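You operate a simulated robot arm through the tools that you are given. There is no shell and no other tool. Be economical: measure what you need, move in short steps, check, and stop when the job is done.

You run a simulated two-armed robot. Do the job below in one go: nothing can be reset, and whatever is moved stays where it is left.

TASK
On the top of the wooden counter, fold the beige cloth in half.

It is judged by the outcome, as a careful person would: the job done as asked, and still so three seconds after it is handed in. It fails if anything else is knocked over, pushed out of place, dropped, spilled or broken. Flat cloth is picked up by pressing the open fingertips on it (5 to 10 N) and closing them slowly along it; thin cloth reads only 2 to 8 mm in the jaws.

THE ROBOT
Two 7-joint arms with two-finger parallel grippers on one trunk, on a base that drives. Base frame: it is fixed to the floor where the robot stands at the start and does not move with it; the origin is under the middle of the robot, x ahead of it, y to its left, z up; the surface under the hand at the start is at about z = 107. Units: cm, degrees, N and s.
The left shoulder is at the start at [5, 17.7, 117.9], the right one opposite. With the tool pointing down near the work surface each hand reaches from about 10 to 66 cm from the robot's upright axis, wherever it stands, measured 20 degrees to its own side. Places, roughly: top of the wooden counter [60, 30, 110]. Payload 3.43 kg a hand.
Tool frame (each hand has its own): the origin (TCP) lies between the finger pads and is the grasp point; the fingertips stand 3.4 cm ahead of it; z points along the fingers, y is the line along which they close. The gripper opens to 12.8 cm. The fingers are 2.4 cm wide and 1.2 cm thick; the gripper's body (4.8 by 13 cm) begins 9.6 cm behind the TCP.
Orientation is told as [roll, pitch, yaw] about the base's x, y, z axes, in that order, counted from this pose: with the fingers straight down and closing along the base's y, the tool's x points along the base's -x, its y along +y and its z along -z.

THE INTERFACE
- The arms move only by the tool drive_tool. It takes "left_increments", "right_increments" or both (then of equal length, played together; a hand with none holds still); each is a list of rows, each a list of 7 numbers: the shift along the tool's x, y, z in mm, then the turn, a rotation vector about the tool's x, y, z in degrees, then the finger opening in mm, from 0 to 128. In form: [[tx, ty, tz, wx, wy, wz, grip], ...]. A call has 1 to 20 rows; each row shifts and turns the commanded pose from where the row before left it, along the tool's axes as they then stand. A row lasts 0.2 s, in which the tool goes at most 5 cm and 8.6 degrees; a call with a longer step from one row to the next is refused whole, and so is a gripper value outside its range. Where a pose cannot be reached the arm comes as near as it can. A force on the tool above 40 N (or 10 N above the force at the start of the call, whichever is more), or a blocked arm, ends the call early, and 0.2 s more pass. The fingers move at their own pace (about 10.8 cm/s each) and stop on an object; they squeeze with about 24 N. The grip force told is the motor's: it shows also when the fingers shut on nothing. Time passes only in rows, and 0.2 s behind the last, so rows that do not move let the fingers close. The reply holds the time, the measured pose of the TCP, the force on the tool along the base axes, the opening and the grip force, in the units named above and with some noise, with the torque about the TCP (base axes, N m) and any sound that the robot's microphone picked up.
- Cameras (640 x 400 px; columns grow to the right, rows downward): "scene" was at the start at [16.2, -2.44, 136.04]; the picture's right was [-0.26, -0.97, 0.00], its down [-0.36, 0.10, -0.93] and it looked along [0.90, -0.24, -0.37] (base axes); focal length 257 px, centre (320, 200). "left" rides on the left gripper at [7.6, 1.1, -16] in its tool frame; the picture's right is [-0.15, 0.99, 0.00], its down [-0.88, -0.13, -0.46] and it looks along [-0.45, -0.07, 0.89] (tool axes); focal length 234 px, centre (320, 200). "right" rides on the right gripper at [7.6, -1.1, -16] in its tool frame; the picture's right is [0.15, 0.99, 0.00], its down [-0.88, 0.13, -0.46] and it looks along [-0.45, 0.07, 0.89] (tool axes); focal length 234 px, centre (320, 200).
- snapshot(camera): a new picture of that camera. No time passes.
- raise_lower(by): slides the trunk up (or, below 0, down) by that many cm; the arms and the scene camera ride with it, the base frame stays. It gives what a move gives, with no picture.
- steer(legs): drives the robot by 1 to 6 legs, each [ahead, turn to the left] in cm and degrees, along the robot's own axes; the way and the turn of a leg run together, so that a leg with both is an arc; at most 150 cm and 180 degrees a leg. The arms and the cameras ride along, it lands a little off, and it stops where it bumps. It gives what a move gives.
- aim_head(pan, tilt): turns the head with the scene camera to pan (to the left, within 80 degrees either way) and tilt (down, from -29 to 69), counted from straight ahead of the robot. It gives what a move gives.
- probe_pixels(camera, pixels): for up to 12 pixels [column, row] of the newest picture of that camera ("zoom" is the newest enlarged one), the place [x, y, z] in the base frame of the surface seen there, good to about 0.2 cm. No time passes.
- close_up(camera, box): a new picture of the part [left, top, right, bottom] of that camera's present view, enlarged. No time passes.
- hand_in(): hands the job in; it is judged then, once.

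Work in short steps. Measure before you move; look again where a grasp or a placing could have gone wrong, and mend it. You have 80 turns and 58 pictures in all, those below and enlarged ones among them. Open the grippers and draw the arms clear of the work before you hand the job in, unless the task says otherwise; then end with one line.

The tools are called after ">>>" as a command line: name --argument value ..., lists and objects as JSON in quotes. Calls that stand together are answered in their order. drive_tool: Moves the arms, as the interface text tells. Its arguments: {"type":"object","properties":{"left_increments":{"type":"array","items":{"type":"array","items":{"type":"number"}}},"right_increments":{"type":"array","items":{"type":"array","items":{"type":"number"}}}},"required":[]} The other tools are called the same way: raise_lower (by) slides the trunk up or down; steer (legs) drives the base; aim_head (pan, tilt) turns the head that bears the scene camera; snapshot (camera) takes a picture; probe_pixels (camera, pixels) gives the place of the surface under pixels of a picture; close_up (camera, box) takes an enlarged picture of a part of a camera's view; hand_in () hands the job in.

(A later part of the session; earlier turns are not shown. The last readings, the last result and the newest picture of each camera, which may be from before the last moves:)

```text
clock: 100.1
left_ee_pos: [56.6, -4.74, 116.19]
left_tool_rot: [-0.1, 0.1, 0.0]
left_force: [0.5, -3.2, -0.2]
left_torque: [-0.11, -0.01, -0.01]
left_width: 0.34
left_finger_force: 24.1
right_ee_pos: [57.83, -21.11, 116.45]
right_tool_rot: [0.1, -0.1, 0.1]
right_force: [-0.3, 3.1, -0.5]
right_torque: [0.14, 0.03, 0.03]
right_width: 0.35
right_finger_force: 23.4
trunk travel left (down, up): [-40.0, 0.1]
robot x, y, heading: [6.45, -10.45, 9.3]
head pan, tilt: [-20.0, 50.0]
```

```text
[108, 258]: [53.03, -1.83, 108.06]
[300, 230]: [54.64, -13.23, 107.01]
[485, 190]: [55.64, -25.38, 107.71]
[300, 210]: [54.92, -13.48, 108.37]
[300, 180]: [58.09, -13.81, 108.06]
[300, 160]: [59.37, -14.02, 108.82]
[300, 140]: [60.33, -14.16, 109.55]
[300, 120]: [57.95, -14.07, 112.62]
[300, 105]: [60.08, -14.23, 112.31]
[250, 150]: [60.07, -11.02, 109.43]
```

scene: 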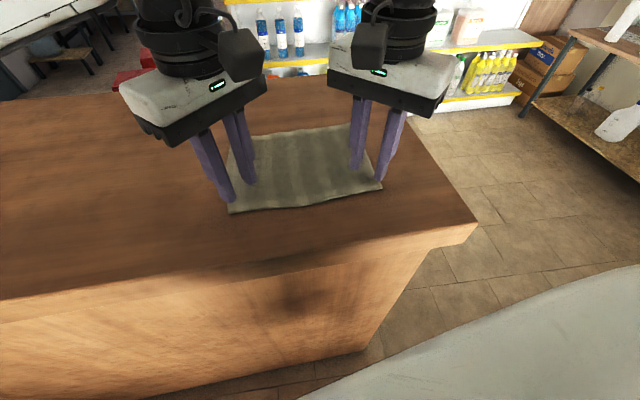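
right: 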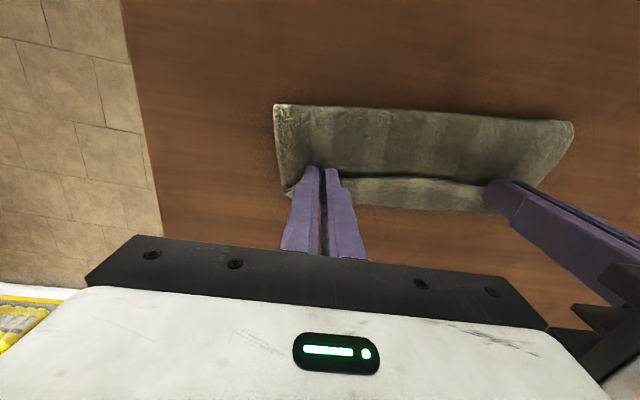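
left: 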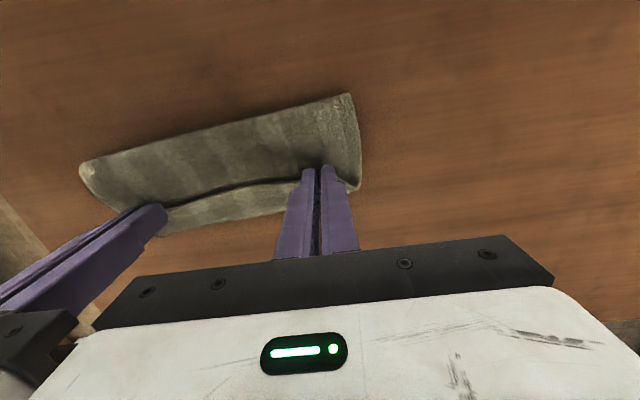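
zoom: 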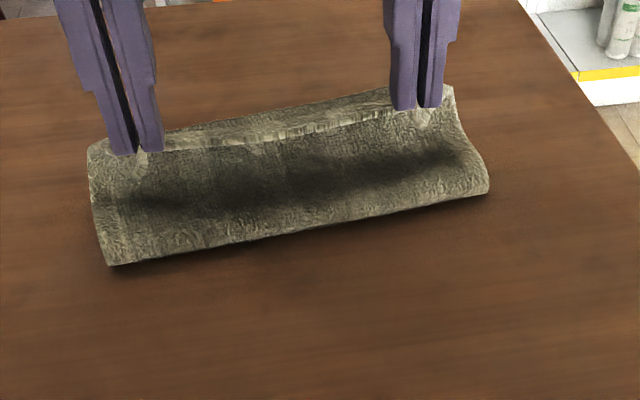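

The curl is still kept and the fold line stays at 54–55. I go back further to lay the near half out to its true middle (x≈51), then hold the sheet upright and leaning slightly forward.

>>> drive_tool --left_increments '[[11.8, 0, -1.4, 0, 0, 0, 0], [11.8, 0, -1.4, 0, 0, 0, 0], [11.8, 0, -1.4, 0, 0, 0, 0], [11.8, 0, -1.4, 0, 0, 0, 0], [11.8, 0, -1.4, 0, 0, 0, 0], [11.8, 0, -1.4, 0, 0, 0, 0], [11.8, 0, -1.4, 0, 0, 0, 0], [11.8, 0, -1.4, 0, 0, 0, 0], [11.8, 0, -1.4, 0, 0, 0, 0], [0, 0, 0, 0, 0, 0, 0], [-11.8, 0, -0.7, 0, 0, 0, 0], [-11.8, 0, -0.7, 0, 0, 0, 0], [-11.8, 0, -0.7, 0, 0, 0, 0], [-11.8, 0, -0.7, 0, 0, 0, 0], [-11.8, 0, -0.7, 0, 0, 0, 0], [-11.8, 0, -0.7, 0, 0, 0, 0], [0, 0, 0, 0, 0, 0, 0]]' --right_increments '[[11.8, 0, -1.4, 0, 0, 0, 0], [11.8, 0, -1.4, 0, 0, 0, 0], [11.8, 0, -1.4, 0, 0, 0, 0], [11.8, 0, -1.4, 0, 0, 0, 0], [11.8, 0, -1.4, 0, 0, 0, 0], [11.8, 0, -1.4, 0, 0, 0, 0], [11.8, 0, -1.4, 0, 0, 0, 0], [11.8, 0, -1.4, 0, 0, 0, 0], [11.8, 0, -1.4, 0, 0, 0, 0], [0, 0, 0, 0, 0, 0, 0], [-11.8, 0, -0.7, 0, 0, 0, 0], [-11.8, 0, -0.7, 0, 0, 0, 0], [-11.8, 0, -0.7, 0, 0, 0, 0], [-11.8, 0, -0.7, 0, 0, 0, 0], [-11.8, 0, -0.7, 0, 0, 0, 0], [-11.8, 0, -0.7, 0, 0, 0, 0], [0, 0, 0, 0, 0, 0, 0]]'

>>> close_up --camera "scene" --box '[190, 80, 420, 220]'

>>> probe_pixels --camera "zoom" --pixels '[[108, 258], [300, 240], [300, 220], [300, 200], [300, 180], [300, 160], [300, 140], [300, 120], [300, 105], [480, 190]]'

```text
clock: 103.7
left_ee_pos: [52.79, -4.73, 117.93]
left_tool_rot: [-0.2, 0.0, -0.1]
left_force: [0.2, -4.2, 0.5]
left_torque: [-0.13, 0.04, -0.03]
left_width: 0.34
left_finger_force: 24.1
right_ee_pos: [54.19, -21.13, 118.05]
right_tool_rot: [0.2, -0.1, 0.0]
right_force: [-1.3, 4.4, 0.5]
right_torque: [0.15, 0.0, 0.04]
right_width: 0.38
right_finger_force: 24.4
trunk travel left (down, up): [-40.0, 0.1]
robot x, y, heading: [5.96, -10.41, 9.3]
head pan, tilt: [-20.0, 50.0]
```

```text
2.78 times, centred on (305, 150) of scene
```

zoom: 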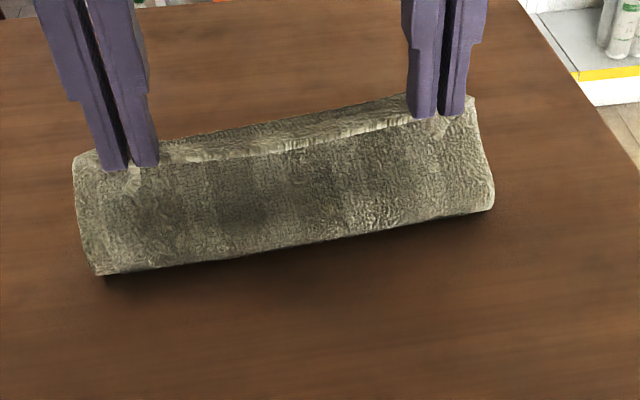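

```text
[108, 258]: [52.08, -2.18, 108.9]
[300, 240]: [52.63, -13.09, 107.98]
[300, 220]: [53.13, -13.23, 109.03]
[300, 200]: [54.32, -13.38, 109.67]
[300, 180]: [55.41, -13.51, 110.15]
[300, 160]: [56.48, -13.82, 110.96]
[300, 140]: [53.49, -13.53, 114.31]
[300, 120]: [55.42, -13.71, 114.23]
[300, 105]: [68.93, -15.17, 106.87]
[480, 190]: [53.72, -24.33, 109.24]
```

The sheet now bulges forward with its base at x≈52.4. I move back 2.5 cm more so the base falls on the true middle, then open both grippers together and rise clear.

>>> drive_tool --left_increments '[[8, 0, -2, 0, 0, 0, 0], [8, 0, -2, 0, 0, 0, 0], [8, 0, -1, 0, 0, 0, 0], [0, 0, 0, 0, 0, 0, 0], [0, 0, 0, 0, 0, 0, 50], [0, 0, 0, 0, 0, 0, 50], [0, 0, -30, 0, 0, 0, 50], [0, 0, -30, 0, 0, 0, 50], [0, 0, 0, 0, 0, 0, 50], [0, 0, 0, 0, 0, 0, 50]]' --right_increments '[[8, 0, -2, 0, 0, 0, 0], [8, 0, -2, 0, 0, 0, 0], [8, 0, -1, 0, 0, 0, 0], [0, 0, 0, 0, 0, 0, 0], [0, 0, 0, 0, 0, 0, 50], [0, 0, 0, 0, 0, 0, 50], [0, 0, -30, 0, 0, 0, 50], [0, 0, -30, 0, 0, 0, 50], [0, 0, 0, 0, 0, 0, 50], [0, 0, 0, 0, 0, 0, 50]]'

>>> close_up --camera "scene" --box '[190, 80, 420, 220]'

```text
clock: 105.9
left_ee_pos: [50.55, -5.01, 124.44]
left_tool_rot: [-0.1, 0.0, 0.0]
left_force: [0.1, 0.3, -0.1]
left_torque: [0.02, 0.0, 0.0]
left_width: 5.01
left_finger_force: 0.0
right_ee_pos: [51.81, -21.16, 124.52]
right_tool_rot: [0.1, -0.1, 0.0]
right_force: [-0.2, -0.1, 0.3]
right_torque: [-0.01, -0.03, 0.01]
right_width: 5.0
right_finger_force: 0.0
trunk travel left (down, up): [-40.0, 0.1]
robot x, y, heading: [6.31, -10.29, 9.4]
head pan, tilt: [-20.0, 50.0]
```

```text
2.78 times, centred on (305, 150) of scene
```

zoom: 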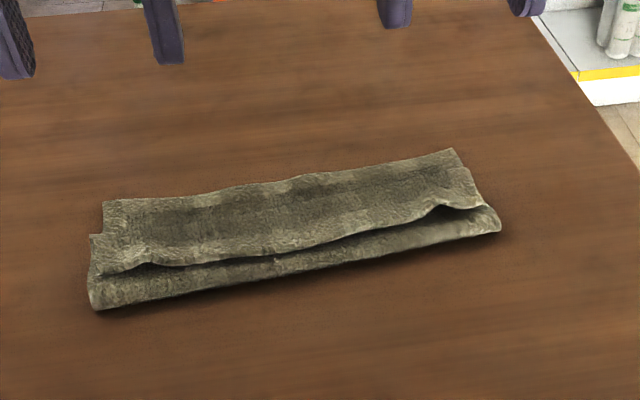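

The cloth lies with a free edge visible in the middle, (100,275)–(485,205). I measure heights across it to see which layer is which.

>>> probe_pixels --camera "zoom" --pixels '[[95, 305], [290, 282], [290, 262], [290, 248], [290, 225], [290, 205], [290, 185], [110, 205], [95, 240], [105, 225], [455, 155], [495, 225]]'

>>> snapshot --camera "left"

>>> snapshot --camera "right"

```text
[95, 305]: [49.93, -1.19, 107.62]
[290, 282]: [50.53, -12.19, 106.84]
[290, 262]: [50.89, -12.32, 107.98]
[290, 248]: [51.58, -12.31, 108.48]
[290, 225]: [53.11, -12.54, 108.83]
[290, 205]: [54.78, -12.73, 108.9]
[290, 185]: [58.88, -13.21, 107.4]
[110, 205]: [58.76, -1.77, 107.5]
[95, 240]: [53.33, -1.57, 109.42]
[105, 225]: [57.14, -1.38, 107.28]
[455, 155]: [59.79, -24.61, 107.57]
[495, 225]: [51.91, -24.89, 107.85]
```

```text
12 pictures are left
```

left: 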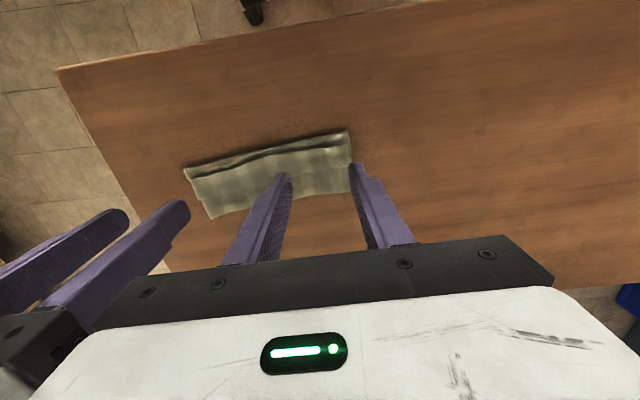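

```text
11 pictures are left
```

right: 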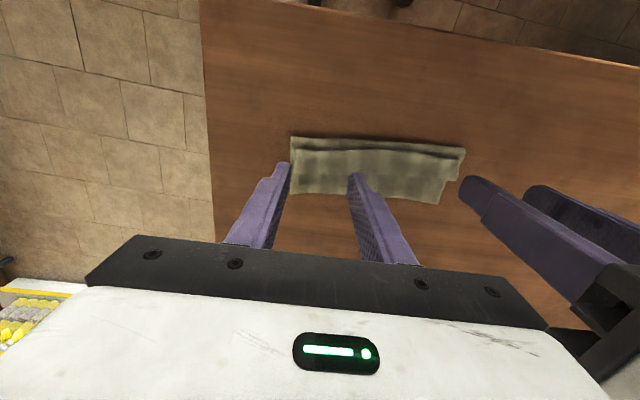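

The fold line (x≈50.3) and lower layer (to x≈59) are right in half; the upper layer is doubled back, its free edge lying at x≈51.3 on top. I set the four opened fingertips just behind that edge, slightly above the layers, to push it forward and unroll it.

>>> drive_tool --left_increments '[[15, -14, 0, 0, 0, 0, 72], [3, 0, 20, 0, 0, 0, 72], [0, 0, 30, 0, 0, 0, 72], [0, 0, 30, 0, 0, 0, 72], [0, 0, 30, 0, 0, 0, 72], [0, 0, 19, 0, 0, 0, 72], [0, 0, 0, 0, 0, 0, 72]]' --right_increments '[[15, 5.5, 0, 0, 0, 0, 66], [3, 0, 20, 0, 0, 0, 66], [0, 0, 30, 0, 0, 0, 66], [0, 0, 30, 0, 0, 0, 66], [0, 0, 30, 0, 0, 0, 66], [0, 0, 20, 0, 0, 0, 66], [0, 0, 0, 0, 0, 0, 66]]'

>>> close_up --camera "scene" --box '[190, 80, 420, 220]'

```text
clock: 107.5
left_ee_pos: [49.07, -6.25, 111.64]
left_tool_rot: [-0.1, 0.0, 0.0]
left_force: [0.3, 0.1, -0.1]
left_torque: [0.0, 0.01, 0.02]
left_width: 7.18
left_finger_force: 0.1
right_ee_pos: [50.15, -20.5, 111.39]
right_tool_rot: [0.1, -0.1, 0.1]
right_force: [0.4, 0.0, 0.2]
right_torque: [0.0, -0.04, 0.0]
right_width: 6.59
right_finger_force: 0.0
trunk travel left (down, up): [-40.0, 0.1]
robot x, y, heading: [6.46, -10.5, 9.4]
head pan, tilt: [-20.0, 50.0]
```

```text
2.78 times, centred on (305, 150) of scene
```

zoom: 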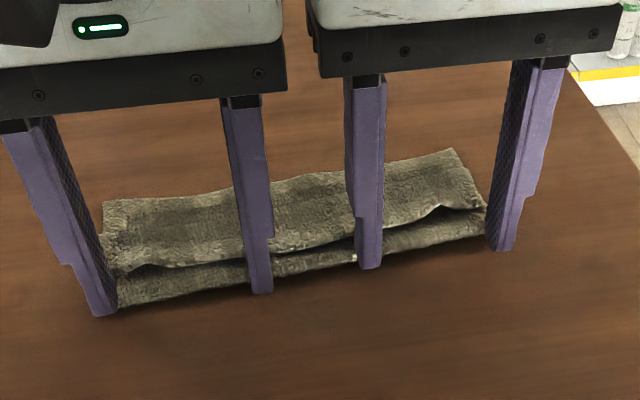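

The tips stand at the front without contact. I push 4.5 cm ahead slowly and check.

>>> drive_tool --left_increments '[[-5, 0, 0.8, 0, 0, 0, 72], [-5, 0, 0, 0, 0, 0, 72], [-5, 0, 0, 0, 0, 0, 72], [-5, 0, 0, 0, 0, 0, 72], [-5, 0, 0, 0, 0, 0, 72], [-5, 0, 0, 0, 0, 0, 72], [-5, 0, 0, 0, 0, 0, 72], [-5, 0, 0, 0, 0, 0, 72], [-5, 0, 0, 0, 0, 0, 72], [0, 0, 0, 0, 0, 0, 72]]' --right_increments '[[-5, 0, -0.5, 0, 0, 0, 66], [-5, 0, 0, 0, 0, 0, 66], [-5, 0, 0, 0, 0, 0, 66], [-5, 0, 0, 0, 0, 0, 66], [-5, 0, 0, 0, 0, 0, 66], [-5, 0, 0, 0, 0, 0, 66], [-5, 0, 0, 0, 0, 0, 66], [-5, 0, 0, 0, 0, 0, 66], [-5, 0, 0, 0, 0, 0, 66], [0, 0, 0, 0, 0, 0, 66]]'

>>> close_up --camera "scene" --box '[190, 80, 420, 220]'

>>> probe_pixels --camera "zoom" --pixels '[[110, 300], [300, 275], [300, 260], [300, 245], [300, 230], [300, 215], [300, 200], [300, 185], [490, 222], [455, 155], [110, 205], [200, 230]]'

```text
clock: 109.7
left_ee_pos: [53.3, -6.5, 111.58]
left_tool_rot: [0.0, -0.1, -0.1]
left_force: [-0.2, -0.1, -0.5]
left_torque: [-0.01, 0.02, 0.0]
left_width: 7.18
left_finger_force: 0.1
right_ee_pos: [54.52, -20.51, 111.64]
right_tool_rot: [0.0, -0.1, 0.0]
right_force: [0.4, -0.2, 0.3]
right_torque: [0.04, -0.01, -0.02]
right_width: 6.61
right_finger_force: 0.0
trunk travel left (down, up): [-40.0, 0.1]
robot x, y, heading: [6.14, -10.42, 9.3]
head pan, tilt: [-20.0, 50.0]
```

```text
2.78 times, centred on (305, 150) of scene
```

zoom: 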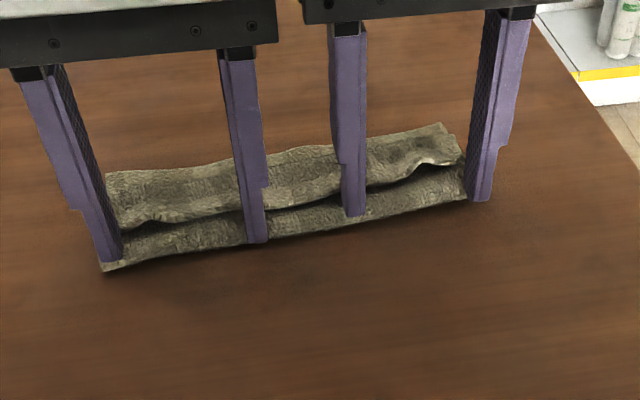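

```text
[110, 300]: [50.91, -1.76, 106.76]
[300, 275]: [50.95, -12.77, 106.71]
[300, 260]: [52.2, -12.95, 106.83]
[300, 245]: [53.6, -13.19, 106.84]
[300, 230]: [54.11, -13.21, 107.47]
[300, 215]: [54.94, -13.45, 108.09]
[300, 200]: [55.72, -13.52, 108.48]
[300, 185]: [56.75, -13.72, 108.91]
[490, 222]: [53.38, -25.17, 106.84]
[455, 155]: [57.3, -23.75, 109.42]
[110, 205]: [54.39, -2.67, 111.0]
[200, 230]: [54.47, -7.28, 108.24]
```

Pushing only slid the whole cloth ahead. A better plan: grip the lower layer's far edge, lift the cloth fully so it hangs straight, then drape it (free end down, hands towards me, then back and down), so the held edge lands facing outward. I lift clear and measure the far edge.

>>> drive_tool --left_increments '[[3, 0, -20, 0, 0, 0, 36], [0, 0, -30, 0, 0, 0, 36], [0, 0, -30, 0, 0, 0, 36], [0, 0, -30, 0, 0, 0, 36], [0, 0, 0, 0, 0, 0, 36]]' --right_increments '[[3, 0, -20, 0, 0, 0, 36], [0, 0, -30, 0, 0, 0, 36], [0, 0, -30, 0, 0, 0, 36], [0, 0, -30, 0, 0, 0, 36], [0, 0, 0, 0, 0, 0, 36]]'

>>> close_up --camera "scene" --box '[200, 90, 390, 205]'

```text
clock: 110.9
left_ee_pos: [53.03, -6.38, 122.62]
left_tool_rot: [-0.1, 0.0, 0.0]
left_force: [-0.5, 0.1, 0.7]
left_torque: [-0.01, 0.01, -0.02]
left_width: 3.59
left_finger_force: 0.1
right_ee_pos: [54.18, -20.61, 122.7]
right_tool_rot: [0.1, -0.1, 0.0]
right_force: [0.7, 0.3, 0.0]
right_torque: [0.02, 0.0, -0.01]
right_width: 3.59
right_finger_force: 0.0
trunk travel left (down, up): [-40.0, 0.1]
robot x, y, heading: [5.99, -10.26, 9.5]
head pan, tilt: [-20.0, 50.0]
```

```text
3.37 times, centred on (295, 148) of scene
```

zoom: 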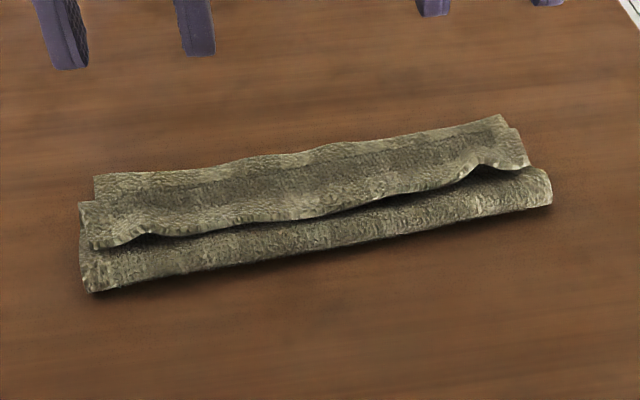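

The single lower layer's far strip shows beyond the crest, from (97,178) to (500,118). I measure along it.

>>> probe_pixels --camera "zoom" --pixels '[[98, 180], [98, 190], [150, 174], [200, 172], [300, 156], [400, 140], [450, 131], [498, 121], [505, 127], [150, 195], [300, 175], [450, 150]]'

```text
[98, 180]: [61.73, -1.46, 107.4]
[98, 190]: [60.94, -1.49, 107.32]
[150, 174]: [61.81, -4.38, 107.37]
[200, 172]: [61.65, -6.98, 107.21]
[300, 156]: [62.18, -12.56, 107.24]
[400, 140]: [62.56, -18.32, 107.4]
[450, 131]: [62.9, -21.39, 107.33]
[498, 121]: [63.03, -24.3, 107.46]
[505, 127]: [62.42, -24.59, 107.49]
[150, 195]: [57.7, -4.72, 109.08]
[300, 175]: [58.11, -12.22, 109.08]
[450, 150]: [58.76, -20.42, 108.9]
```

The far edge is at x≈62.0 (left) to 63.2 (right). I bring the hands over it so only ~8 mm of the edge lies under the fingers: left (62.4,−5.0), right (63.4,−21.2).

>>> drive_tool --left_increments '[[-19, 3, 0, 0, 0, 0, 36], [-19, 3, 0, 0, 0, 0, 36], [-19, 3, 0, 0, 0, 0, 36], [-19, 3, 0, 0, 0, 0, 36], [-18, 2, 0, 0, 0, 0, 36], [0, 0, 27, 0, 0, 0, 36], [0, 0, 27, 0, 0, 0, 36], [0, 0, 27, 0, 0, 0, 36], [0, 0, 26, 0, 0, 0, 36], [0, 0, 7, 0, 0, 0, 36], [0, 0, 3, 0, 0, 0, 36], [0, 0, 0, 0, 0, 0, 36]]' --right_increments '[[-19, -1, 0, 0, 0, 0, 36], [-19, -1, 0, 0, 0, 0, 36], [-18, -1, 0, 0, 0, 0, 36], [-18, -1, 0, 0, 0, 0, 36], [-18, -2, 0, 0, 0, 0, 36], [0, 0, 27, 0, 0, 0, 36], [0, 0, 27, 0, 0, 0, 36], [0, 0, 27, 0, 0, 0, 36], [0, 0, 27, 0, 0, 0, 36], [0, 0, 7, 0, 0, 0, 36], [0, 0, 3, 0, 0, 0, 36], [0, 0, 0, 0, 0, 0, 36]]'

```text
clock: 113.5
left_ee_pos: [60.36, -5.04, 110.79]
left_tool_rot: [0.0, -0.2, 0.1]
left_force: [0.1, -0.8, 2.9]
left_torque: [-0.04, 0.0, -0.05]
left_width: 3.62
left_finger_force: 0.1
left hand out of reach, approached as far as the arm can: row 5
right_ee_pos: [60.12, -23.78, 111.05]
right_tool_rot: [0.1, -0.4, -0.1]
right_force: [1.1, 0.6, 14.8]
right_torque: [0.37, 0.06, -0.05]
right_width: 3.62
right_finger_force: 0.3
right hand out of reach, approached as far as the arm can: row 2, 3, 4, 5
trunk travel left (down, up): [-40.0, 0.1]
robot x, y, heading: [6.08, -10.82, 9.2]
head pan, tilt: [-20.0, 50.0]
```

Both fell short at the higher height. I lift to z≈114 and try the remaining shift there.

>>> drive_tool --left_increments '[[0, 0, -15, 0, 0, 0, 36], [0, 0, -15, 0, 0, 0, 36], [-7, 0, 0, 0, 0, 0, 36], [-7, 0, 0, 0, 0, 0, 36], [-6, 0, 0, 0, 0, 0, 36], [0, 0, 0, 0, 0, 0, 36]]' --right_increments '[[0, 0, -15, 0, 0, 0, 36], [0, 0, -13, 0, 0, 0, 36], [-11, 9, 0, 0, 0, 0, 36], [-11, 9, 0, 0, 0, 0, 36], [-11, 8, 0, 0, 0, 0, 36], [0, 0, 0, 0, 0, 0, 36]]'

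```text
clock: 114.9
left_ee_pos: [62.5, -5.01, 113.77]
left_tool_rot: [-0.1, -0.1, 0.1]
left_force: [-0.2, 0.6, -0.8]
left_torque: [0.0, 0.04, 0.02]
left_width: 3.63
left_finger_force: 0.1
right_ee_pos: [62.19, -22.54, 113.6]
right_tool_rot: [0.2, -0.1, 0.0]
right_force: [-1.5, 0.0, -0.3]
right_torque: [0.02, 0.0, 0.02]
right_width: 3.61
right_finger_force: 0.1
right hand out of reach, approached as far as the arm can: row 4, 5
trunk travel left (down, up): [-40.0, 0.1]
robot x, y, heading: [5.94, -10.74, 9.3]
head pan, tilt: [-20.0, 50.0]
```

The right arm is again short at that distance, so I first drag the whole cloth closer. I set the tips on the middle of the bundle (x≈57, top z≈109) with light pressure.

>>> drive_tool --left_increments '[[18, 0, 0, 0, 0, 0, 36], [18, 0, 0, 0, 0, 0, 36], [19, 0, 0, 0, 0, 0, 36], [0, 0, 10, 0, 0, 0, 36], [0, 0, 5, 0, 0, 0, 36], [0, 0, 3, 0, 0, 0, 36], [0, 0, 0, 0, 0, 0, 36]]' --right_increments '[[16, 0, 0, 0, 0, 0, 36], [16, 0, 0, 0, 0, 0, 36], [15, 0, 0, 0, 0, 0, 36], [0, 0, 9, 0, 0, 0, 36], [0, 0, 5, 0, 0, 0, 36], [0, 0, 3, 0, 0, 0, 36], [0, 0, 0, 0, 0, 0, 36]]'

```text
clock: 116.5
left_ee_pos: [57.06, -5.04, 111.91]
left_tool_rot: [-0.1, 0.0, 0.0]
left_force: [-0.2, -0.6, 1.3]
left_torque: [-0.01, 0.02, 0.04]
left_width: 3.61
left_finger_force: 0.2
right_ee_pos: [57.42, -22.45, 111.9]
right_tool_rot: [0.0, -0.1, 0.0]
right_force: [0.4, 0.2, 0.2]
right_torque: [0.02, 0.02, -0.01]
right_width: 3.62
right_finger_force: 0.1
trunk travel left (down, up): [-40.0, 0.1]
robot x, y, heading: [5.79, -10.62, 9.2]
head pan, tilt: [-20.0, 50.0]
```

Contact just begins (1.3 N). I press about 1.5–2 mm more and drag 10 cm toward the robot.

>>> drive_tool --left_increments '[[0, 0, 1.3, 0, 0, 0, 36], [0, 0, 0, 0, 0, 0, 36], [10, 0, 0, 0, 0, 0, 36], [10, 0, 0, 0, 0, 0, 36], [10, 0, 0, 0, 0, 0, 36], [10, 0, 0, 0, 0, 0, 36], [10, 0, 0, 0, 0, 0, 36], [10, 0, 0, 0, 0, 0, 36], [10, 0, 0, 0, 0, 0, 36], [10, 0, 0, 0, 0, 0, 36], [10, 0, 0, 0, 0, 0, 36], [10, 0, 0, 0, 0, 0, 36], [0, 0, 0, 0, 0, 0, 36], [0, 0, -20, 0, 0, 0, 36], [0, 0, -20, 0, 0, 0, 36]]' --right_increments '[[0, 0, 2, 0, 0, 0, 36], [0, 0, 0, 0, 0, 0, 36], [10, 0, 0, 0, 0, 0, 36], [10, 0, 0, 0, 0, 0, 36], [10, 0, 0, 0, 0, 0, 36], [10, 0, 0, 0, 0, 0, 36], [10, 0, 0, 0, 0, 0, 36], [10, 0, 0, 0, 0, 0, 36], [10, 0, 0, 0, 0, 0, 36], [10, 0, 0, 0, 0, 0, 36], [10, 0, 0, 0, 0, 0, 36], [10, 0, 0, 0, 0, 0, 36], [0, 0, 0, 0, 0, 0, 36], [0, 0, -20, 0, 0, 0, 36], [0, 0, -20, 0, 0, 0, 36]]'

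>>> close_up --camera "scene" --box '[180, 100, 410, 240]'

```text
clock: 119.7
left_ee_pos: [47.12, -4.92, 115.89]
left_tool_rot: [-0.1, -0.1, 0.0]
left_force: [0.2, -0.9, 0.4]
left_torque: [-0.02, 0.02, 0.01]
left_width: 3.59
left_finger_force: 0.0
right_ee_pos: [47.31, -22.56, 115.63]
right_tool_rot: [0.2, -0.1, 0.0]
right_force: [-0.6, 0.2, 1.0]
right_torque: [0.0, -0.01, 0.01]
right_width: 3.58
right_finger_force: 0.1
trunk travel left (down, up): [-40.0, 0.1]
robot x, y, heading: [6.39, -10.16, 9.5]
head pan, tilt: [-20.0, 50.0]
```

```text
2.78 times, centred on (295, 170) of scene
```

zoom: 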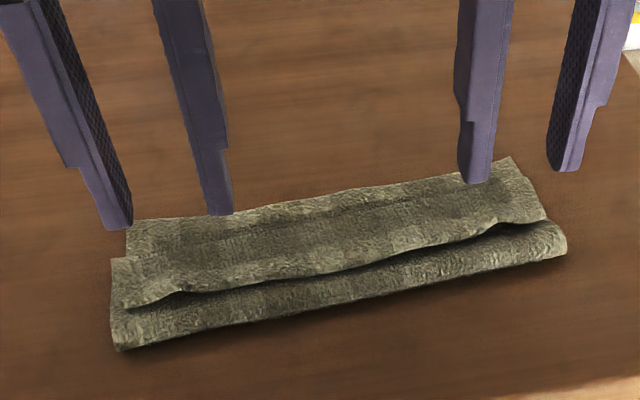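

The bundle moved closer intact. I measure its far edge and crest.

>>> probe_pixels --camera "zoom" --pixels '[[131, 224], [150, 222], [260, 208], [330, 196], [400, 186], [440, 178], [512, 160], [520, 175], [150, 245], [300, 225], [118, 348], [560, 255]]'

```text
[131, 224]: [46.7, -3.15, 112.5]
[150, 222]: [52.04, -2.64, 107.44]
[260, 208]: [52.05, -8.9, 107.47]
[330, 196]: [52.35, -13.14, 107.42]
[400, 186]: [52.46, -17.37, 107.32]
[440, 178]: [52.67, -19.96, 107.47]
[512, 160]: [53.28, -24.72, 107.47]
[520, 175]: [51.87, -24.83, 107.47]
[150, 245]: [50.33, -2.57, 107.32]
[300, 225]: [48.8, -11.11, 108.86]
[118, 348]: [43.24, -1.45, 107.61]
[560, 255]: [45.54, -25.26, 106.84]
```

Far edge now lies at x≈52.2–53. I place the fingers over its last 8 mm: left (52.6,−5.0), right (53.3,−21.4), and lower to contact.

>>> drive_tool --left_increments '[[-14, 0, 0, 0, 0, 0, 36], [-14, 0, 0, 0, 0, 0, 36], [-14, 0, 0, 0, 0, 0, 36], [-13, -1, 0, 0, 0, 0, 36], [0, 0, 20, 0, 0, 0, 36], [0, 0, 20, 0, 0, 0, 36], [0, 0, 9, 0, 0, 0, 36], [0, 0, 2, 0, 0, 0, 36], [0, 0, 0, 0, 0, 0, 36]]' --right_increments '[[-15, 3, 0, 0, 0, 0, 36], [-15, 3, 0, 0, 0, 0, 36], [-15, 3, 0, 0, 0, 0, 36], [-15, 3, 0, 0, 0, 0, 36], [0, 0, 19, 0, 0, 0, 36], [0, 0, 19, 0, 0, 0, 36], [0, 0, 8.5, 0, 0, 0, 36], [0, 0, 2, 0, 0, 0, 36], [0, 0, 0, 0, 0, 0, 36]]'

```text
clock: 121.7
left_ee_pos: [52.56, -5.09, 110.7]
left_tool_rot: [-0.2, -0.1, 0.1]
left_force: [0.3, 0.4, 0.1]
left_torque: [0.02, 0.01, -0.03]
left_width: 3.6
left_finger_force: 0.2
right_ee_pos: [53.45, -21.23, 110.84]
right_tool_rot: [0.0, -0.2, 0.0]
right_force: [0.5, -0.5, 3.4]
right_torque: [-0.09, 0.01, 0.02]
right_width: 3.56
right_finger_force: 0.0
trunk travel left (down, up): [-40.0, 0.1]
robot x, y, heading: [6.14, -10.49, 9.5]
head pan, tilt: [-20.0, 50.0]
```

The left reads no force at 110.7, perhaps just off the cloth. I move it 4 mm inward and press a little.

>>> drive_tool --left_increments '[[0, 0, -5, 0, 0, 0, 36], [4, 0, 0, 0, 0, 0, 36], [0, 0, 4, 0, 0, 0, 36], [0, 0, 1, 0, 0, 0, 36], [0, 0, 0, 0, 0, 0, 36]]'

>>> close_up --camera "scene" --box '[180, 100, 410, 240]'

```text
clock: 122.9
left_ee_pos: [52.15, -5.03, 110.62]
left_tool_rot: [-0.1, -0.2, 0.0]
left_force: [1.2, 1.4, 5.1]
left_torque: [0.06, 0.0, -0.02]
left_width: 3.62
left_finger_force: 0.1
right_ee_pos: [53.37, -21.23, 110.74]
right_tool_rot: [0.1, -0.1, -0.1]
right_force: [1.6, 0.4, 4.2]
right_torque: [-0.02, -0.01, 0.01]
right_width: 3.59
right_finger_force: 0.0
trunk travel left (down, up): [-40.0, 0.1]
robot x, y, heading: [5.99, -10.31, 9.5]
head pan, tilt: [-20.0, 50.0]
```

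```text
2.78 times, centred on (295, 170) of scene
```

zoom: 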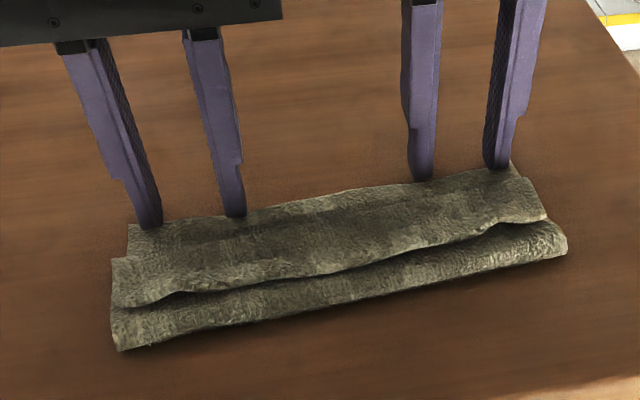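

Tips are on the far strip (5.1 and 4.2 N). I press 0.6 mm more and close both slowly.

>>> drive_tool --left_increments '[[0, 0, 0.7, 0, 0, 0, 36], [0, 0, 0, 0, 0, 0, 34], [0, 0, 0, 0, 0, 0, 32], [0, 0, 0, 0, 0, 0, 30], [0, 0, 0, 0, 0, 0, 28], [0, 0, 0, 0, 0, 0, 26], [0, 0, 0, 0, 0, 0, 24], [0, 0, 0, 0, 0, 0, 22], [0, 0, 0, 0, 0, 0, 20], [0, 0, 0, 0, 0, 0, 18], [0, 0, 0, 0, 0, 0, 16], [0, 0, 0, 0, 0, 0, 14], [0, 0, 0, 0, 0, 0, 12], [0, 0, 0, 0, 0, 0, 10], [0, 0, 0, 0, 0, 0, 8], [0, 0, 0, 0, 0, 0, 6], [0, 0, 0, 0, 0, 0, 4], [0, 0, 0, 0, 0, 0, 2], [0, 0, 0, 0, 0, 0, 0], [0, 0, 0, 0, 0, 0, 0]]' --right_increments '[[0, 0, 0.8, 0, 0, 0, 36], [0, 0, 0, 0, 0, 0, 34], [0, 0, 0, 0, 0, 0, 32], [0, 0, 0, 0, 0, 0, 30], [0, 0, 0, 0, 0, 0, 28], [0, 0, 0, 0, 0, 0, 26], [0, 0, 0, 0, 0, 0, 24], [0, 0, 0, 0, 0, 0, 22], [0, 0, 0, 0, 0, 0, 20], [0, 0, 0, 0, 0, 0, 18], [0, 0, 0, 0, 0, 0, 16], [0, 0, 0, 0, 0, 0, 14], [0, 0, 0, 0, 0, 0, 12], [0, 0, 0, 0, 0, 0, 10], [0, 0, 0, 0, 0, 0, 8], [0, 0, 0, 0, 0, 0, 6], [0, 0, 0, 0, 0, 0, 4], [0, 0, 0, 0, 0, 0, 2], [0, 0, 0, 0, 0, 0, 0], [0, 0, 0, 0, 0, 0, 0]]'

```text
clock: 127.1
left_ee_pos: [52.14, -5.2, 110.64]
left_tool_rot: [-0.1, -0.1, 0.0]
left_force: [1.8, -0.9, 11.9]
left_torque: [0.01, 0.07, 0.02]
left_width: 0.41
left_finger_force: 23.9
right_ee_pos: [53.27, -21.36, 110.69]
right_tool_rot: [0.2, -0.2, 0.0]
right_force: [0.2, -1.8, 5.2]
right_torque: [0.0, 0.06, 0.01]
right_width: 0.0
right_finger_force: 23.7
trunk travel left (down, up): [-40.0, 0.1]
robot x, y, heading: [6.2, -10.53, 9.3]
head pan, tilt: [-20.0, 50.0]
```

Left holds (4.1 mm), right slipped. I reopen the right, shift it 5 mm further onto the cloth and 8 mm from the corner, and press again.

>>> drive_tool --right_increments '[[0, 0, -4, 0, 0, 0, 36], [0, 0, -8, 0, 0, 0, 36], [5, 8, 0, 0, 0, 0, 36], [0, 0, 8, 0, 0, 0, 36], [0, 0, 4, 0, 0, 0, 36], [0, 0, 0, 0, 0, 0, 36]]'

```text
clock: 128.5
left_ee_pos: [52.12, -5.06, 110.68]
left_tool_rot: [0.0, -0.2, 0.0]
left_force: [0.4, -0.3, 11.2]
left_torque: [0.0, 0.11, 0.0]
left_width: 0.38
left_finger_force: 23.9
right_ee_pos: [52.86, -20.36, 110.72]
right_tool_rot: [0.2, -0.2, 0.0]
right_force: [0.4, -0.2, 5.6]
right_torque: [-0.04, 0.01, 0.06]
right_width: 3.61
right_finger_force: 0.1
trunk travel left (down, up): [-40.0, 0.1]
robot x, y, heading: [6.22, -10.12, 9.4]
head pan, tilt: [-20.0, 50.0]
```

5.6 N now; I press 0.8 mm more and close the right slowly.

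>>> drive_tool --right_increments '[[0, 0, 0.8, 0, 0, 0, 36], [0, 0, 0, 0, 0, 0, 34], [0, 0, 0, 0, 0, 0, 32], [0, 0, 0, 0, 0, 0, 30], [0, 0, 0, 0, 0, 0, 28], [0, 0, 0, 0, 0, 0, 26], [0, 0, 0, 0, 0, 0, 24], [0, 0, 0, 0, 0, 0, 22], [0, 0, 0, 0, 0, 0, 20], [0, 0, 0, 0, 0, 0, 18], [0, 0, 0, 0, 0, 0, 16], [0, 0, 0, 0, 0, 0, 14], [0, 0, 0, 0, 0, 0, 12], [0, 0, 0, 0, 0, 0, 10], [0, 0, 0, 0, 0, 0, 8], [0, 0, 0, 0, 0, 0, 6], [0, 0, 0, 0, 0, 0, 4], [0, 0, 0, 0, 0, 0, 2], [0, 0, 0, 0, 0, 0, 0], [0, 0, 0, 0, 0, 0, 0]]'

```text
clock: 132.7
left_ee_pos: [51.9, -5.12, 110.68]
left_tool_rot: [-0.1, -0.2, 0.0]
left_force: [2.8, -4.0, 9.0]
left_torque: [-0.09, 0.03, 0.03]
left_width: 0.4
left_finger_force: 24.1
right_ee_pos: [52.88, -20.43, 110.71]
right_tool_rot: [0.1, -0.1, 0.0]
right_force: [0.0, 1.9, 13.6]
right_torque: [0.09, 0.12, -0.05]
right_width: 0.36
right_finger_force: 23.6
trunk travel left (down, up): [-40.0, 0.1]
robot x, y, heading: [6.55, -10.25, 9.3]
head pan, tilt: [-20.0, 50.0]
```

Both hold the far edge (4.0 and 3.6 mm). I lift straight up 16.5 cm so the cloth hangs and unfolds.

>>> drive_tool --left_increments '[[0, 0, -14, 0, 0, 0, 0], [0, 0, -14, 0, 0, 0, 0], [0, 0, -14, 0, 0, 0, 0], [0, 0, -14, 0, 0, 0, 0], [0, 0, -14, 0, 0, 0, 0], [0, 0, -14, 0, 0, 0, 0], [0, 0, -14, 0, 0, 0, 0], [0, 0, -14, 0, 0, 0, 0], [0, 0, -14, 0, 0, 0, 0], [0, 0, -14, 0, 0, 0, 0], [0, 0, -14, 0, 0, 0, 0], [0, 0, -11, 0, 0, 0, 0], [0, 0, 0, 0, 0, 0, 0]]' --right_increments '[[0, 0, -14, 0, 0, 0, 0], [0, 0, -14, 0, 0, 0, 0], [0, 0, -14, 0, 0, 0, 0], [0, 0, -14, 0, 0, 0, 0], [0, 0, -14, 0, 0, 0, 0], [0, 0, -14, 0, 0, 0, 0], [0, 0, -14, 0, 0, 0, 0], [0, 0, -14, 0, 0, 0, 0], [0, 0, -14, 0, 0, 0, 0], [0, 0, -14, 0, 0, 0, 0], [0, 0, -14, 0, 0, 0, 0], [0, 0, -11, 0, 0, 0, 0], [0, 0, 0, 0, 0, 0, 0]]'

>>> snapshot --camera "scene"

```text
clock: 135.5
left_ee_pos: [52.15, -5.16, 127.17]
left_tool_rot: [-0.1, 0.0, 0.0]
left_force: [0.7, -9.0, -0.3]
left_torque: [-0.35, -0.03, 0.1]
left_width: 0.39
left_finger_force: 24.3
right_ee_pos: [52.76, -20.87, 127.03]
right_tool_rot: [0.3, -0.2, -0.2]
right_force: [-0.2, 9.4, -0.4]
right_torque: [0.31, 0.03, -0.09]
right_width: 0.39
right_finger_force: 24.7
right hand out of reach, approached as far as the arm can: row 12
trunk travel left (down, up): [-40.0, 0.1]
robot x, y, heading: [6.2, -10.26, 9.3]
head pan, tilt: [-20.0, 50.0]
```

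```text
5 pictures are left
```

scene: 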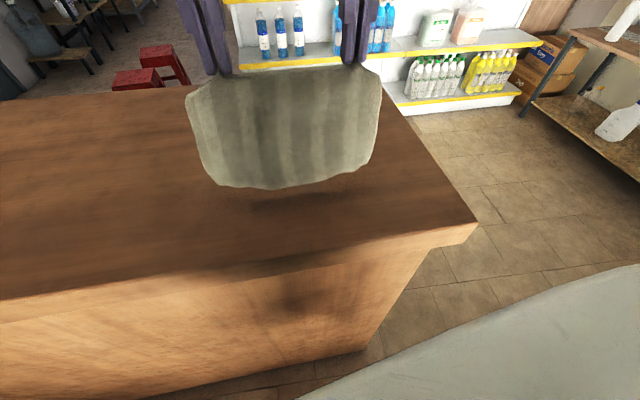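

The cloth hangs open and straight. I measure its hanging profile.

>>> probe_pixels --camera "scene" --pixels '[[285, 80], [285, 110], [285, 140], [285, 165], [285, 184], [225, 182], [360, 168], [195, 120], [378, 110]]'

```text
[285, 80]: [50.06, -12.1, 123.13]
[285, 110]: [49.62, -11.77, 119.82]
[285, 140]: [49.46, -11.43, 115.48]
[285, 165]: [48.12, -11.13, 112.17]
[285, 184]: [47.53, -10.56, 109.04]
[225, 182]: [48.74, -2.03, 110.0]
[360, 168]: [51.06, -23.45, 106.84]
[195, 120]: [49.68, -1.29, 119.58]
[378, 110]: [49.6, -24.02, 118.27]
```

It hangs well, bottom about 2 cm above the counter at x≈47.5. I move the hands 5 cm ahead and slightly down to have room for the drape.

>>> drive_tool --left_increments '[[-8, 0, 2, 0, 0, 0, 0], [-8, 0, 2, 0, 0, 0, 0], [-8, 0, 2, 0, 0, 0, 0], [-8, 0, 2, 0, 0, 0, 0], [-9, 0, 2, 0, 0, 0, 0], [-9, 0, 0, 0, 0, 0, 0], [0, 0, 0, 0, 0, 0, 0], [0, 0, 0, 0, 0, 0, 0]]' --right_increments '[[-8, 0, 2, 0, 0, 0, 0], [-8, 0, 2, 0, 0, 0, 0], [-8, 0, 2, 0, 0, 0, 0], [-8, 0, 2, 0, 0, 0, 0], [-9, 0, 2, 0, 0, 0, 0], [-9, 0, 0, 0, 0, 0, 0], [0, 0, 0, 0, 0, 0, 0], [0, 0, 0, 0, 0, 0, 0]]'

```text
clock: 137.3
left_ee_pos: [57.06, -5.43, 126.1]
left_tool_rot: [-0.7, 0.0, -0.4]
left_force: [-0.1, -33.3, -1.7]
left_torque: [-1.13, 0.0, 0.36]
left_width: 0.46
left_finger_force: 24.8
right_ee_pos: [56.72, -22.27, 125.29]
right_tool_rot: [1.0, -0.4, 0.2]
right_force: [0.4, 33.0, 1.6]
right_torque: [1.19, 0.0, -0.25]
right_width: 0.46
right_finger_force: 23.5
right hand out of reach, approached as far as the arm can: row 1, 2, 3, 5, 6
trunk travel left (down, up): [-40.0, 0.1]
robot x, y, heading: [6.23, -10.46, 9.3]
head pan, tilt: [-20.0, 50.0]
```

The cloth is overstretched (33 N), so I relax the left inward by 1.3 cm. Then I sweep both hands toward the robot while lowering, so the free end trails and lies down ahead.

>>> drive_tool --left_increments '[[0, -7, 0, 0, 0, 0, 0], [0, -6, 0, 0, 0, 0, 0], [0, 0, 0, 0, 0, 0, 0], [30, 0, 12, 0, 0, 0, 0], [30, 0, 15, 0, 0, 0, 0], [25, 0, 15, 0, 0, 0, 0], [20, 0, 15, 0, 0, 0, 0], [10, 0, 10, 0, 0, 0, 0], [0, 0, 0, 0, 0, 0, 0]]' --right_increments '[[0, 0, 0, 0, 0, 0, 0], [0, 0, 0, 0, 0, 0, 0], [0, 0, 0, 0, 0, 0, 0], [30, 0, 12, 0, 0, 0, 0], [30, 0, 15, 0, 0, 0, 0], [25, 0, 15, 0, 0, 0, 0], [20, 0, 15, 0, 0, 0, 0], [10, 0, 10, 0, 0, 0, 0], [0, 0, 0, 0, 0, 0, 0]]'

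>>> snapshot --camera "scene"

```text
clock: 139.3
left_ee_pos: [45.62, -6.3, 119.39]
left_tool_rot: [-0.3, -0.1, 0.0]
left_force: [0.1, -17.4, -1.1]
left_torque: [-0.6, 0.0, 0.16]
left_width: 0.38
left_finger_force: 24.1
right_ee_pos: [45.16, -22.65, 118.55]
right_tool_rot: [0.3, -0.3, -0.1]
right_force: [0.7, 16.8, 0.5]
right_torque: [0.58, -0.01, -0.13]
right_width: 0.36
right_finger_force: 24.3
trunk travel left (down, up): [-40.0, 0.1]
robot x, y, heading: [6.14, -10.51, 9.3]
head pan, tilt: [-20.0, 50.0]
```

```text
4 pictures are left
```

scene: 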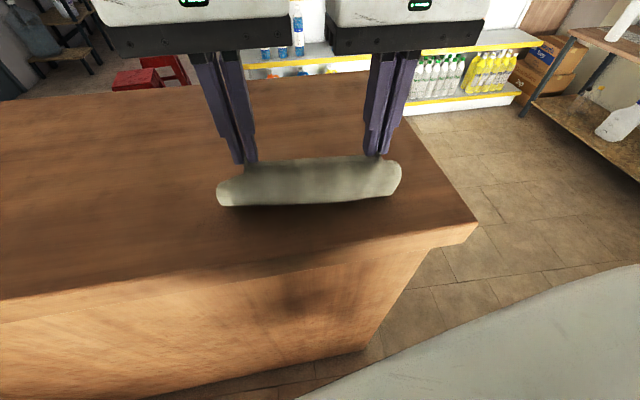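

The cloth now bulges toward the robot and its free end seems tucked ahead. I measure the bulge.

>>> probe_pixels --camera "scene" --pixels '[[300, 162], [300, 172], [300, 182], [300, 192], [300, 200], [225, 200], [395, 190], [300, 150], [300, 210]]'

>>> snapshot --camera "left"

```text
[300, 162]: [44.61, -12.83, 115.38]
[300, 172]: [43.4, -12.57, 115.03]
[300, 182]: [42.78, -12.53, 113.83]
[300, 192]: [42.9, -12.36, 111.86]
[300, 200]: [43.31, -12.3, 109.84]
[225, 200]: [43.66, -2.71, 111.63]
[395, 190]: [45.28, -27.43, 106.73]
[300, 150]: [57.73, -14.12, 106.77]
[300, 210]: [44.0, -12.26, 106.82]
```

```text
3 pictures are left
```

left: 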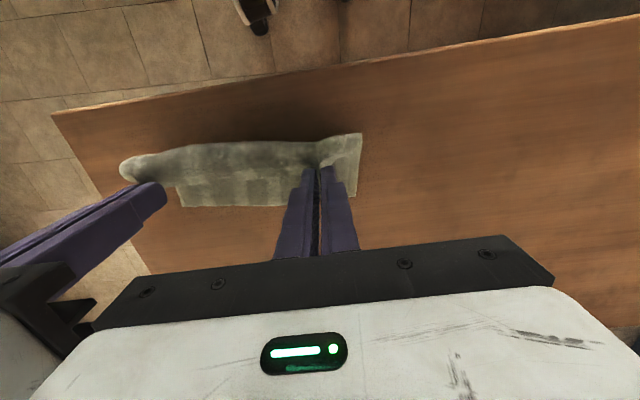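

The free half lies flat ahead, as intended. I measure where its far (free) edge lies in the left view, about (180–350, 205).

>>> probe_pixels --camera "left" --pixels '[[185, 203], [230, 203], [270, 203], [353, 194], [230, 190], [230, 175], [200, 150], [353, 150]]'

```text
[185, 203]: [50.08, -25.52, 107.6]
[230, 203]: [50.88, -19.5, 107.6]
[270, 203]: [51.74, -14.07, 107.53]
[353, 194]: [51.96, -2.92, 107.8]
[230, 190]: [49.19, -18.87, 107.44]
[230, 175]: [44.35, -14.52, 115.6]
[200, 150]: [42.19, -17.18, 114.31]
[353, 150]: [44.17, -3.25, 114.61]
```

Free edge: x≈52.1 at left, 50.2 at right; fold base ≈43.5. I bring the held edge forward and down in an arc onto it (left +6.4 cm, right +5.6 cm), relaxing the stretch slightly.

>>> drive_tool --left_increments '[[-8, -1, 2, 0, 0, 0, 0], [-8, -1, 5, 0, 0, 0, 0], [-8, -1, 8, 0, 0, 0, 0], [-8, -1, 10, 0, 0, 0, 0], [-8, 0, 11, 0, 0, 0, 0], [-8, 0, 12, 0, 0, 0, 0], [-8, 0, 13, 0, 0, 0, 0], [-8, 0, 13, 0, 0, 0, 0], [0, 0, 0, 0, 0, 0, 0]]' --right_increments '[[-7, 0, 2, 0, 0, 0, 0], [-7, 0, 4, 0, 0, 0, 0], [-7, 0, 7, 0, 0, 0, 0], [-7, 0, 9, 0, 0, 0, 0], [-7, 0, 10, 0, 0, 0, 0], [-7, 0, 11, 0, 0, 0, 0], [-7, 0, 11, 0, 0, 0, 0], [-7, 0, 11.5, 0, 0, 0, 0], [0, 0, 0, 0, 0, 0, 0]]'

>>> snapshot --camera "scene"

>>> probe_pixels --camera "scene" --pixels '[[300, 150], [300, 160], [300, 170], [300, 180], [300, 190], [300, 200], [300, 206], [225, 200], [230, 205], [395, 185], [385, 190]]'

```text
clock: 141.3
left_ee_pos: [52.01, -6.81, 111.94]
left_tool_rot: [-0.1, 0.1, 0.0]
left_force: [-0.5, -8.5, 0.7]
left_torque: [-0.35, 0.04, 0.11]
left_width: 0.36
left_finger_force: 24.1
right_ee_pos: [50.77, -22.48, 112.13]
right_tool_rot: [0.1, -0.1, 0.0]
right_force: [1.0, 10.0, 0.1]
right_torque: [0.29, -0.04, -0.08]
right_width: 0.36
right_finger_force: 24.2
trunk travel left (down, up): [-40.0, 0.1]
robot x, y, heading: [6.26, -10.23, 9.6]
head pan, tilt: [-20.0, 50.0]
```

```text
2 pictures are left
```

scene: 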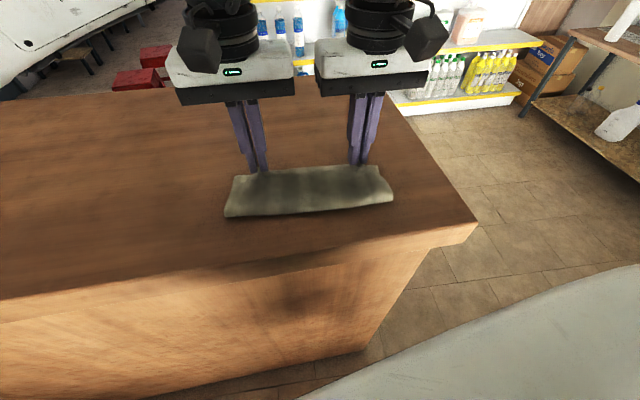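

```text
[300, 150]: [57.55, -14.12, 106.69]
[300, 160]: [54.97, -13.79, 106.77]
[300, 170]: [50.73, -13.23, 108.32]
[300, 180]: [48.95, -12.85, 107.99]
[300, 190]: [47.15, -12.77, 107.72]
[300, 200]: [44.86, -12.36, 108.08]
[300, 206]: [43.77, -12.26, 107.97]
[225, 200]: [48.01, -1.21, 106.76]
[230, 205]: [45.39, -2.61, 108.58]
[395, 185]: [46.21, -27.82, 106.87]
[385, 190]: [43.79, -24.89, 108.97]
```

It's laid as wanted: fold at x≈43.5, held edge over the free edge. I lower 2 mm, open both grippers and rise straight up clear.

>>> drive_tool --left_increments '[[0, 0, 2, 0, 0, 0, 0], [0, 0, 0, 0, 0, 0, 0], [0, 0, 0, 0, 0, 0, 20], [0, 0, 0, 0, 0, 0, 30], [0, 0, -10, 0, 0, 0, 36], [0, 0, -20, 0, 0, 0, 36], [0, 0, -30, 0, 0, 0, 36], [0, 0, -30, 0, 0, 0, 36], [0, 0, 0, 0, 0, 0, 36], [0, 0, 0, 0, 0, 0, 36]]' --right_increments '[[0, 0, 2, 0, 0, 0, 0], [0, 0, 0, 0, 0, 0, 0], [0, 0, 0, 0, 0, 0, 20], [0, 0, 0, 0, 0, 0, 30], [0, 0, -10, 0, 0, 0, 36], [0, 0, -20, 0, 0, 0, 36], [0, 0, -30, 0, 0, 0, 36], [0, 0, -30, 0, 0, 0, 36], [0, 0, 0, 0, 0, 0, 36], [0, 0, 0, 0, 0, 0, 36]]'

>>> close_up --camera "scene" --box '[190, 120, 420, 250]'

>>> probe_pixels --camera "zoom" --pixels '[[320, 120], [320, 140], [320, 160], [320, 200], [320, 235], [130, 140], [130, 160], [500, 130], [530, 150], [220, 140], [420, 135]]'

```text
clock: 143.5
left_ee_pos: [51.91, -6.62, 120.86]
left_tool_rot: [-0.1, 0.0, 0.0]
left_force: [-0.1, 0.5, 0.0]
left_torque: [-0.02, 0.0, 0.01]
left_width: 3.6
left_finger_force: 0.1
right_ee_pos: [50.66, -22.51, 120.8]
right_tool_rot: [0.1, -0.2, -0.1]
right_force: [0.4, 0.1, 0.3]
right_torque: [0.01, -0.03, -0.03]
right_width: 3.59
right_finger_force: 0.0
trunk travel left (down, up): [-40.0, 0.1]
robot x, y, heading: [5.88, -10.36, 9.3]
head pan, tilt: [-20.0, 50.0]
```

```text
2.78 times, centred on (305, 185) of scene
```

zoom: 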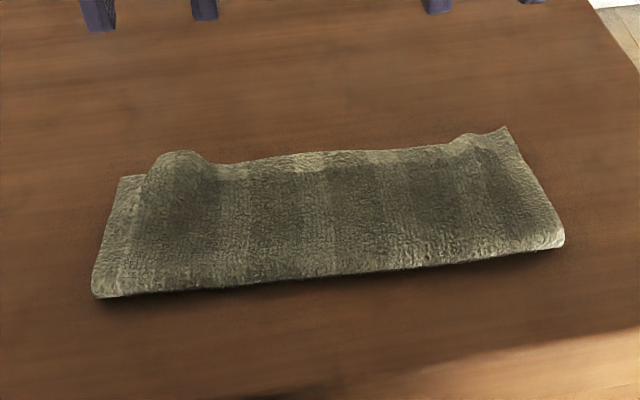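

```text
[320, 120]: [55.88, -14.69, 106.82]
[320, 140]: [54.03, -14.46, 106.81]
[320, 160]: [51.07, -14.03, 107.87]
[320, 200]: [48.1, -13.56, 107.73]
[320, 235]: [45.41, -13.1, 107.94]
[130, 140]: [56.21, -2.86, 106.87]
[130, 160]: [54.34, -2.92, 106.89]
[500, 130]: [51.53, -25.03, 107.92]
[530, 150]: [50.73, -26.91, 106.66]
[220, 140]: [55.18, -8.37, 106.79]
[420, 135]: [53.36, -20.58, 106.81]
```

The cloth is folded in half; only a pinch bump remains at the left grip (185,170) and a small one at the right (460,140). I measure these to smooth them by pressing and spreading the fingers.

>>> probe_pixels --camera "zoom" --pixels '[[180, 154], [180, 170], [180, 190], [150, 185], [212, 180], [470, 138], [470, 155], [125, 180], [110, 215], [240, 170], [505, 130]]'

```text
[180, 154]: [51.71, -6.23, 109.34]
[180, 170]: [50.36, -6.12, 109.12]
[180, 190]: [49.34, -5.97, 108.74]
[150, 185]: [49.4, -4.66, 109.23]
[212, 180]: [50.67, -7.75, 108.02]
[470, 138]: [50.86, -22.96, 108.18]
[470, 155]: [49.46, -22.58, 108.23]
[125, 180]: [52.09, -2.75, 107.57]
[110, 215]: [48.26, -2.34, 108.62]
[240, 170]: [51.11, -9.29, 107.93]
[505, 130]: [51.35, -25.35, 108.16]
```

The left bump is at (50.5,−6.1), about 1.4 cm high. I press the nearly closed left fingers onto it gently.

>>> drive_tool --left_increments '[[13, 4, 10, 0, 0, 0, 6], [0, 0, 30, 0, 0, 0, 6], [0, 0, 30, 0, 0, 0, 6], [0, 0, 14, 0, 0, 0, 6], [0, 0, 6, 0, 0, 0, 6], [0, 0, 4, 0, 0, 0, 6], [0, 0, 0, 0, 0, 0, 6]]'

```text
clock: 145.1
left_ee_pos: [50.69, -6.42, 111.32]
left_tool_rot: [0.0, -0.1, 0.0]
left_force: [-0.4, 0.8, 1.5]
left_torque: [0.02, -0.02, 0.0]
left_width: 0.59
left_finger_force: 0.0
right_ee_pos: [50.58, -22.41, 120.87]
right_tool_rot: [0.1, -0.1, 0.0]
right_force: [-0.7, 0.1, -0.3]
right_torque: [0.03, -0.03, 0.0]
right_width: 3.59
right_finger_force: 0.1
trunk travel left (down, up): [-40.0, 0.1]
robot x, y, heading: [6.0, -10.66, 9.5]
head pan, tilt: [-20.0, 50.0]
5 turns are left
```

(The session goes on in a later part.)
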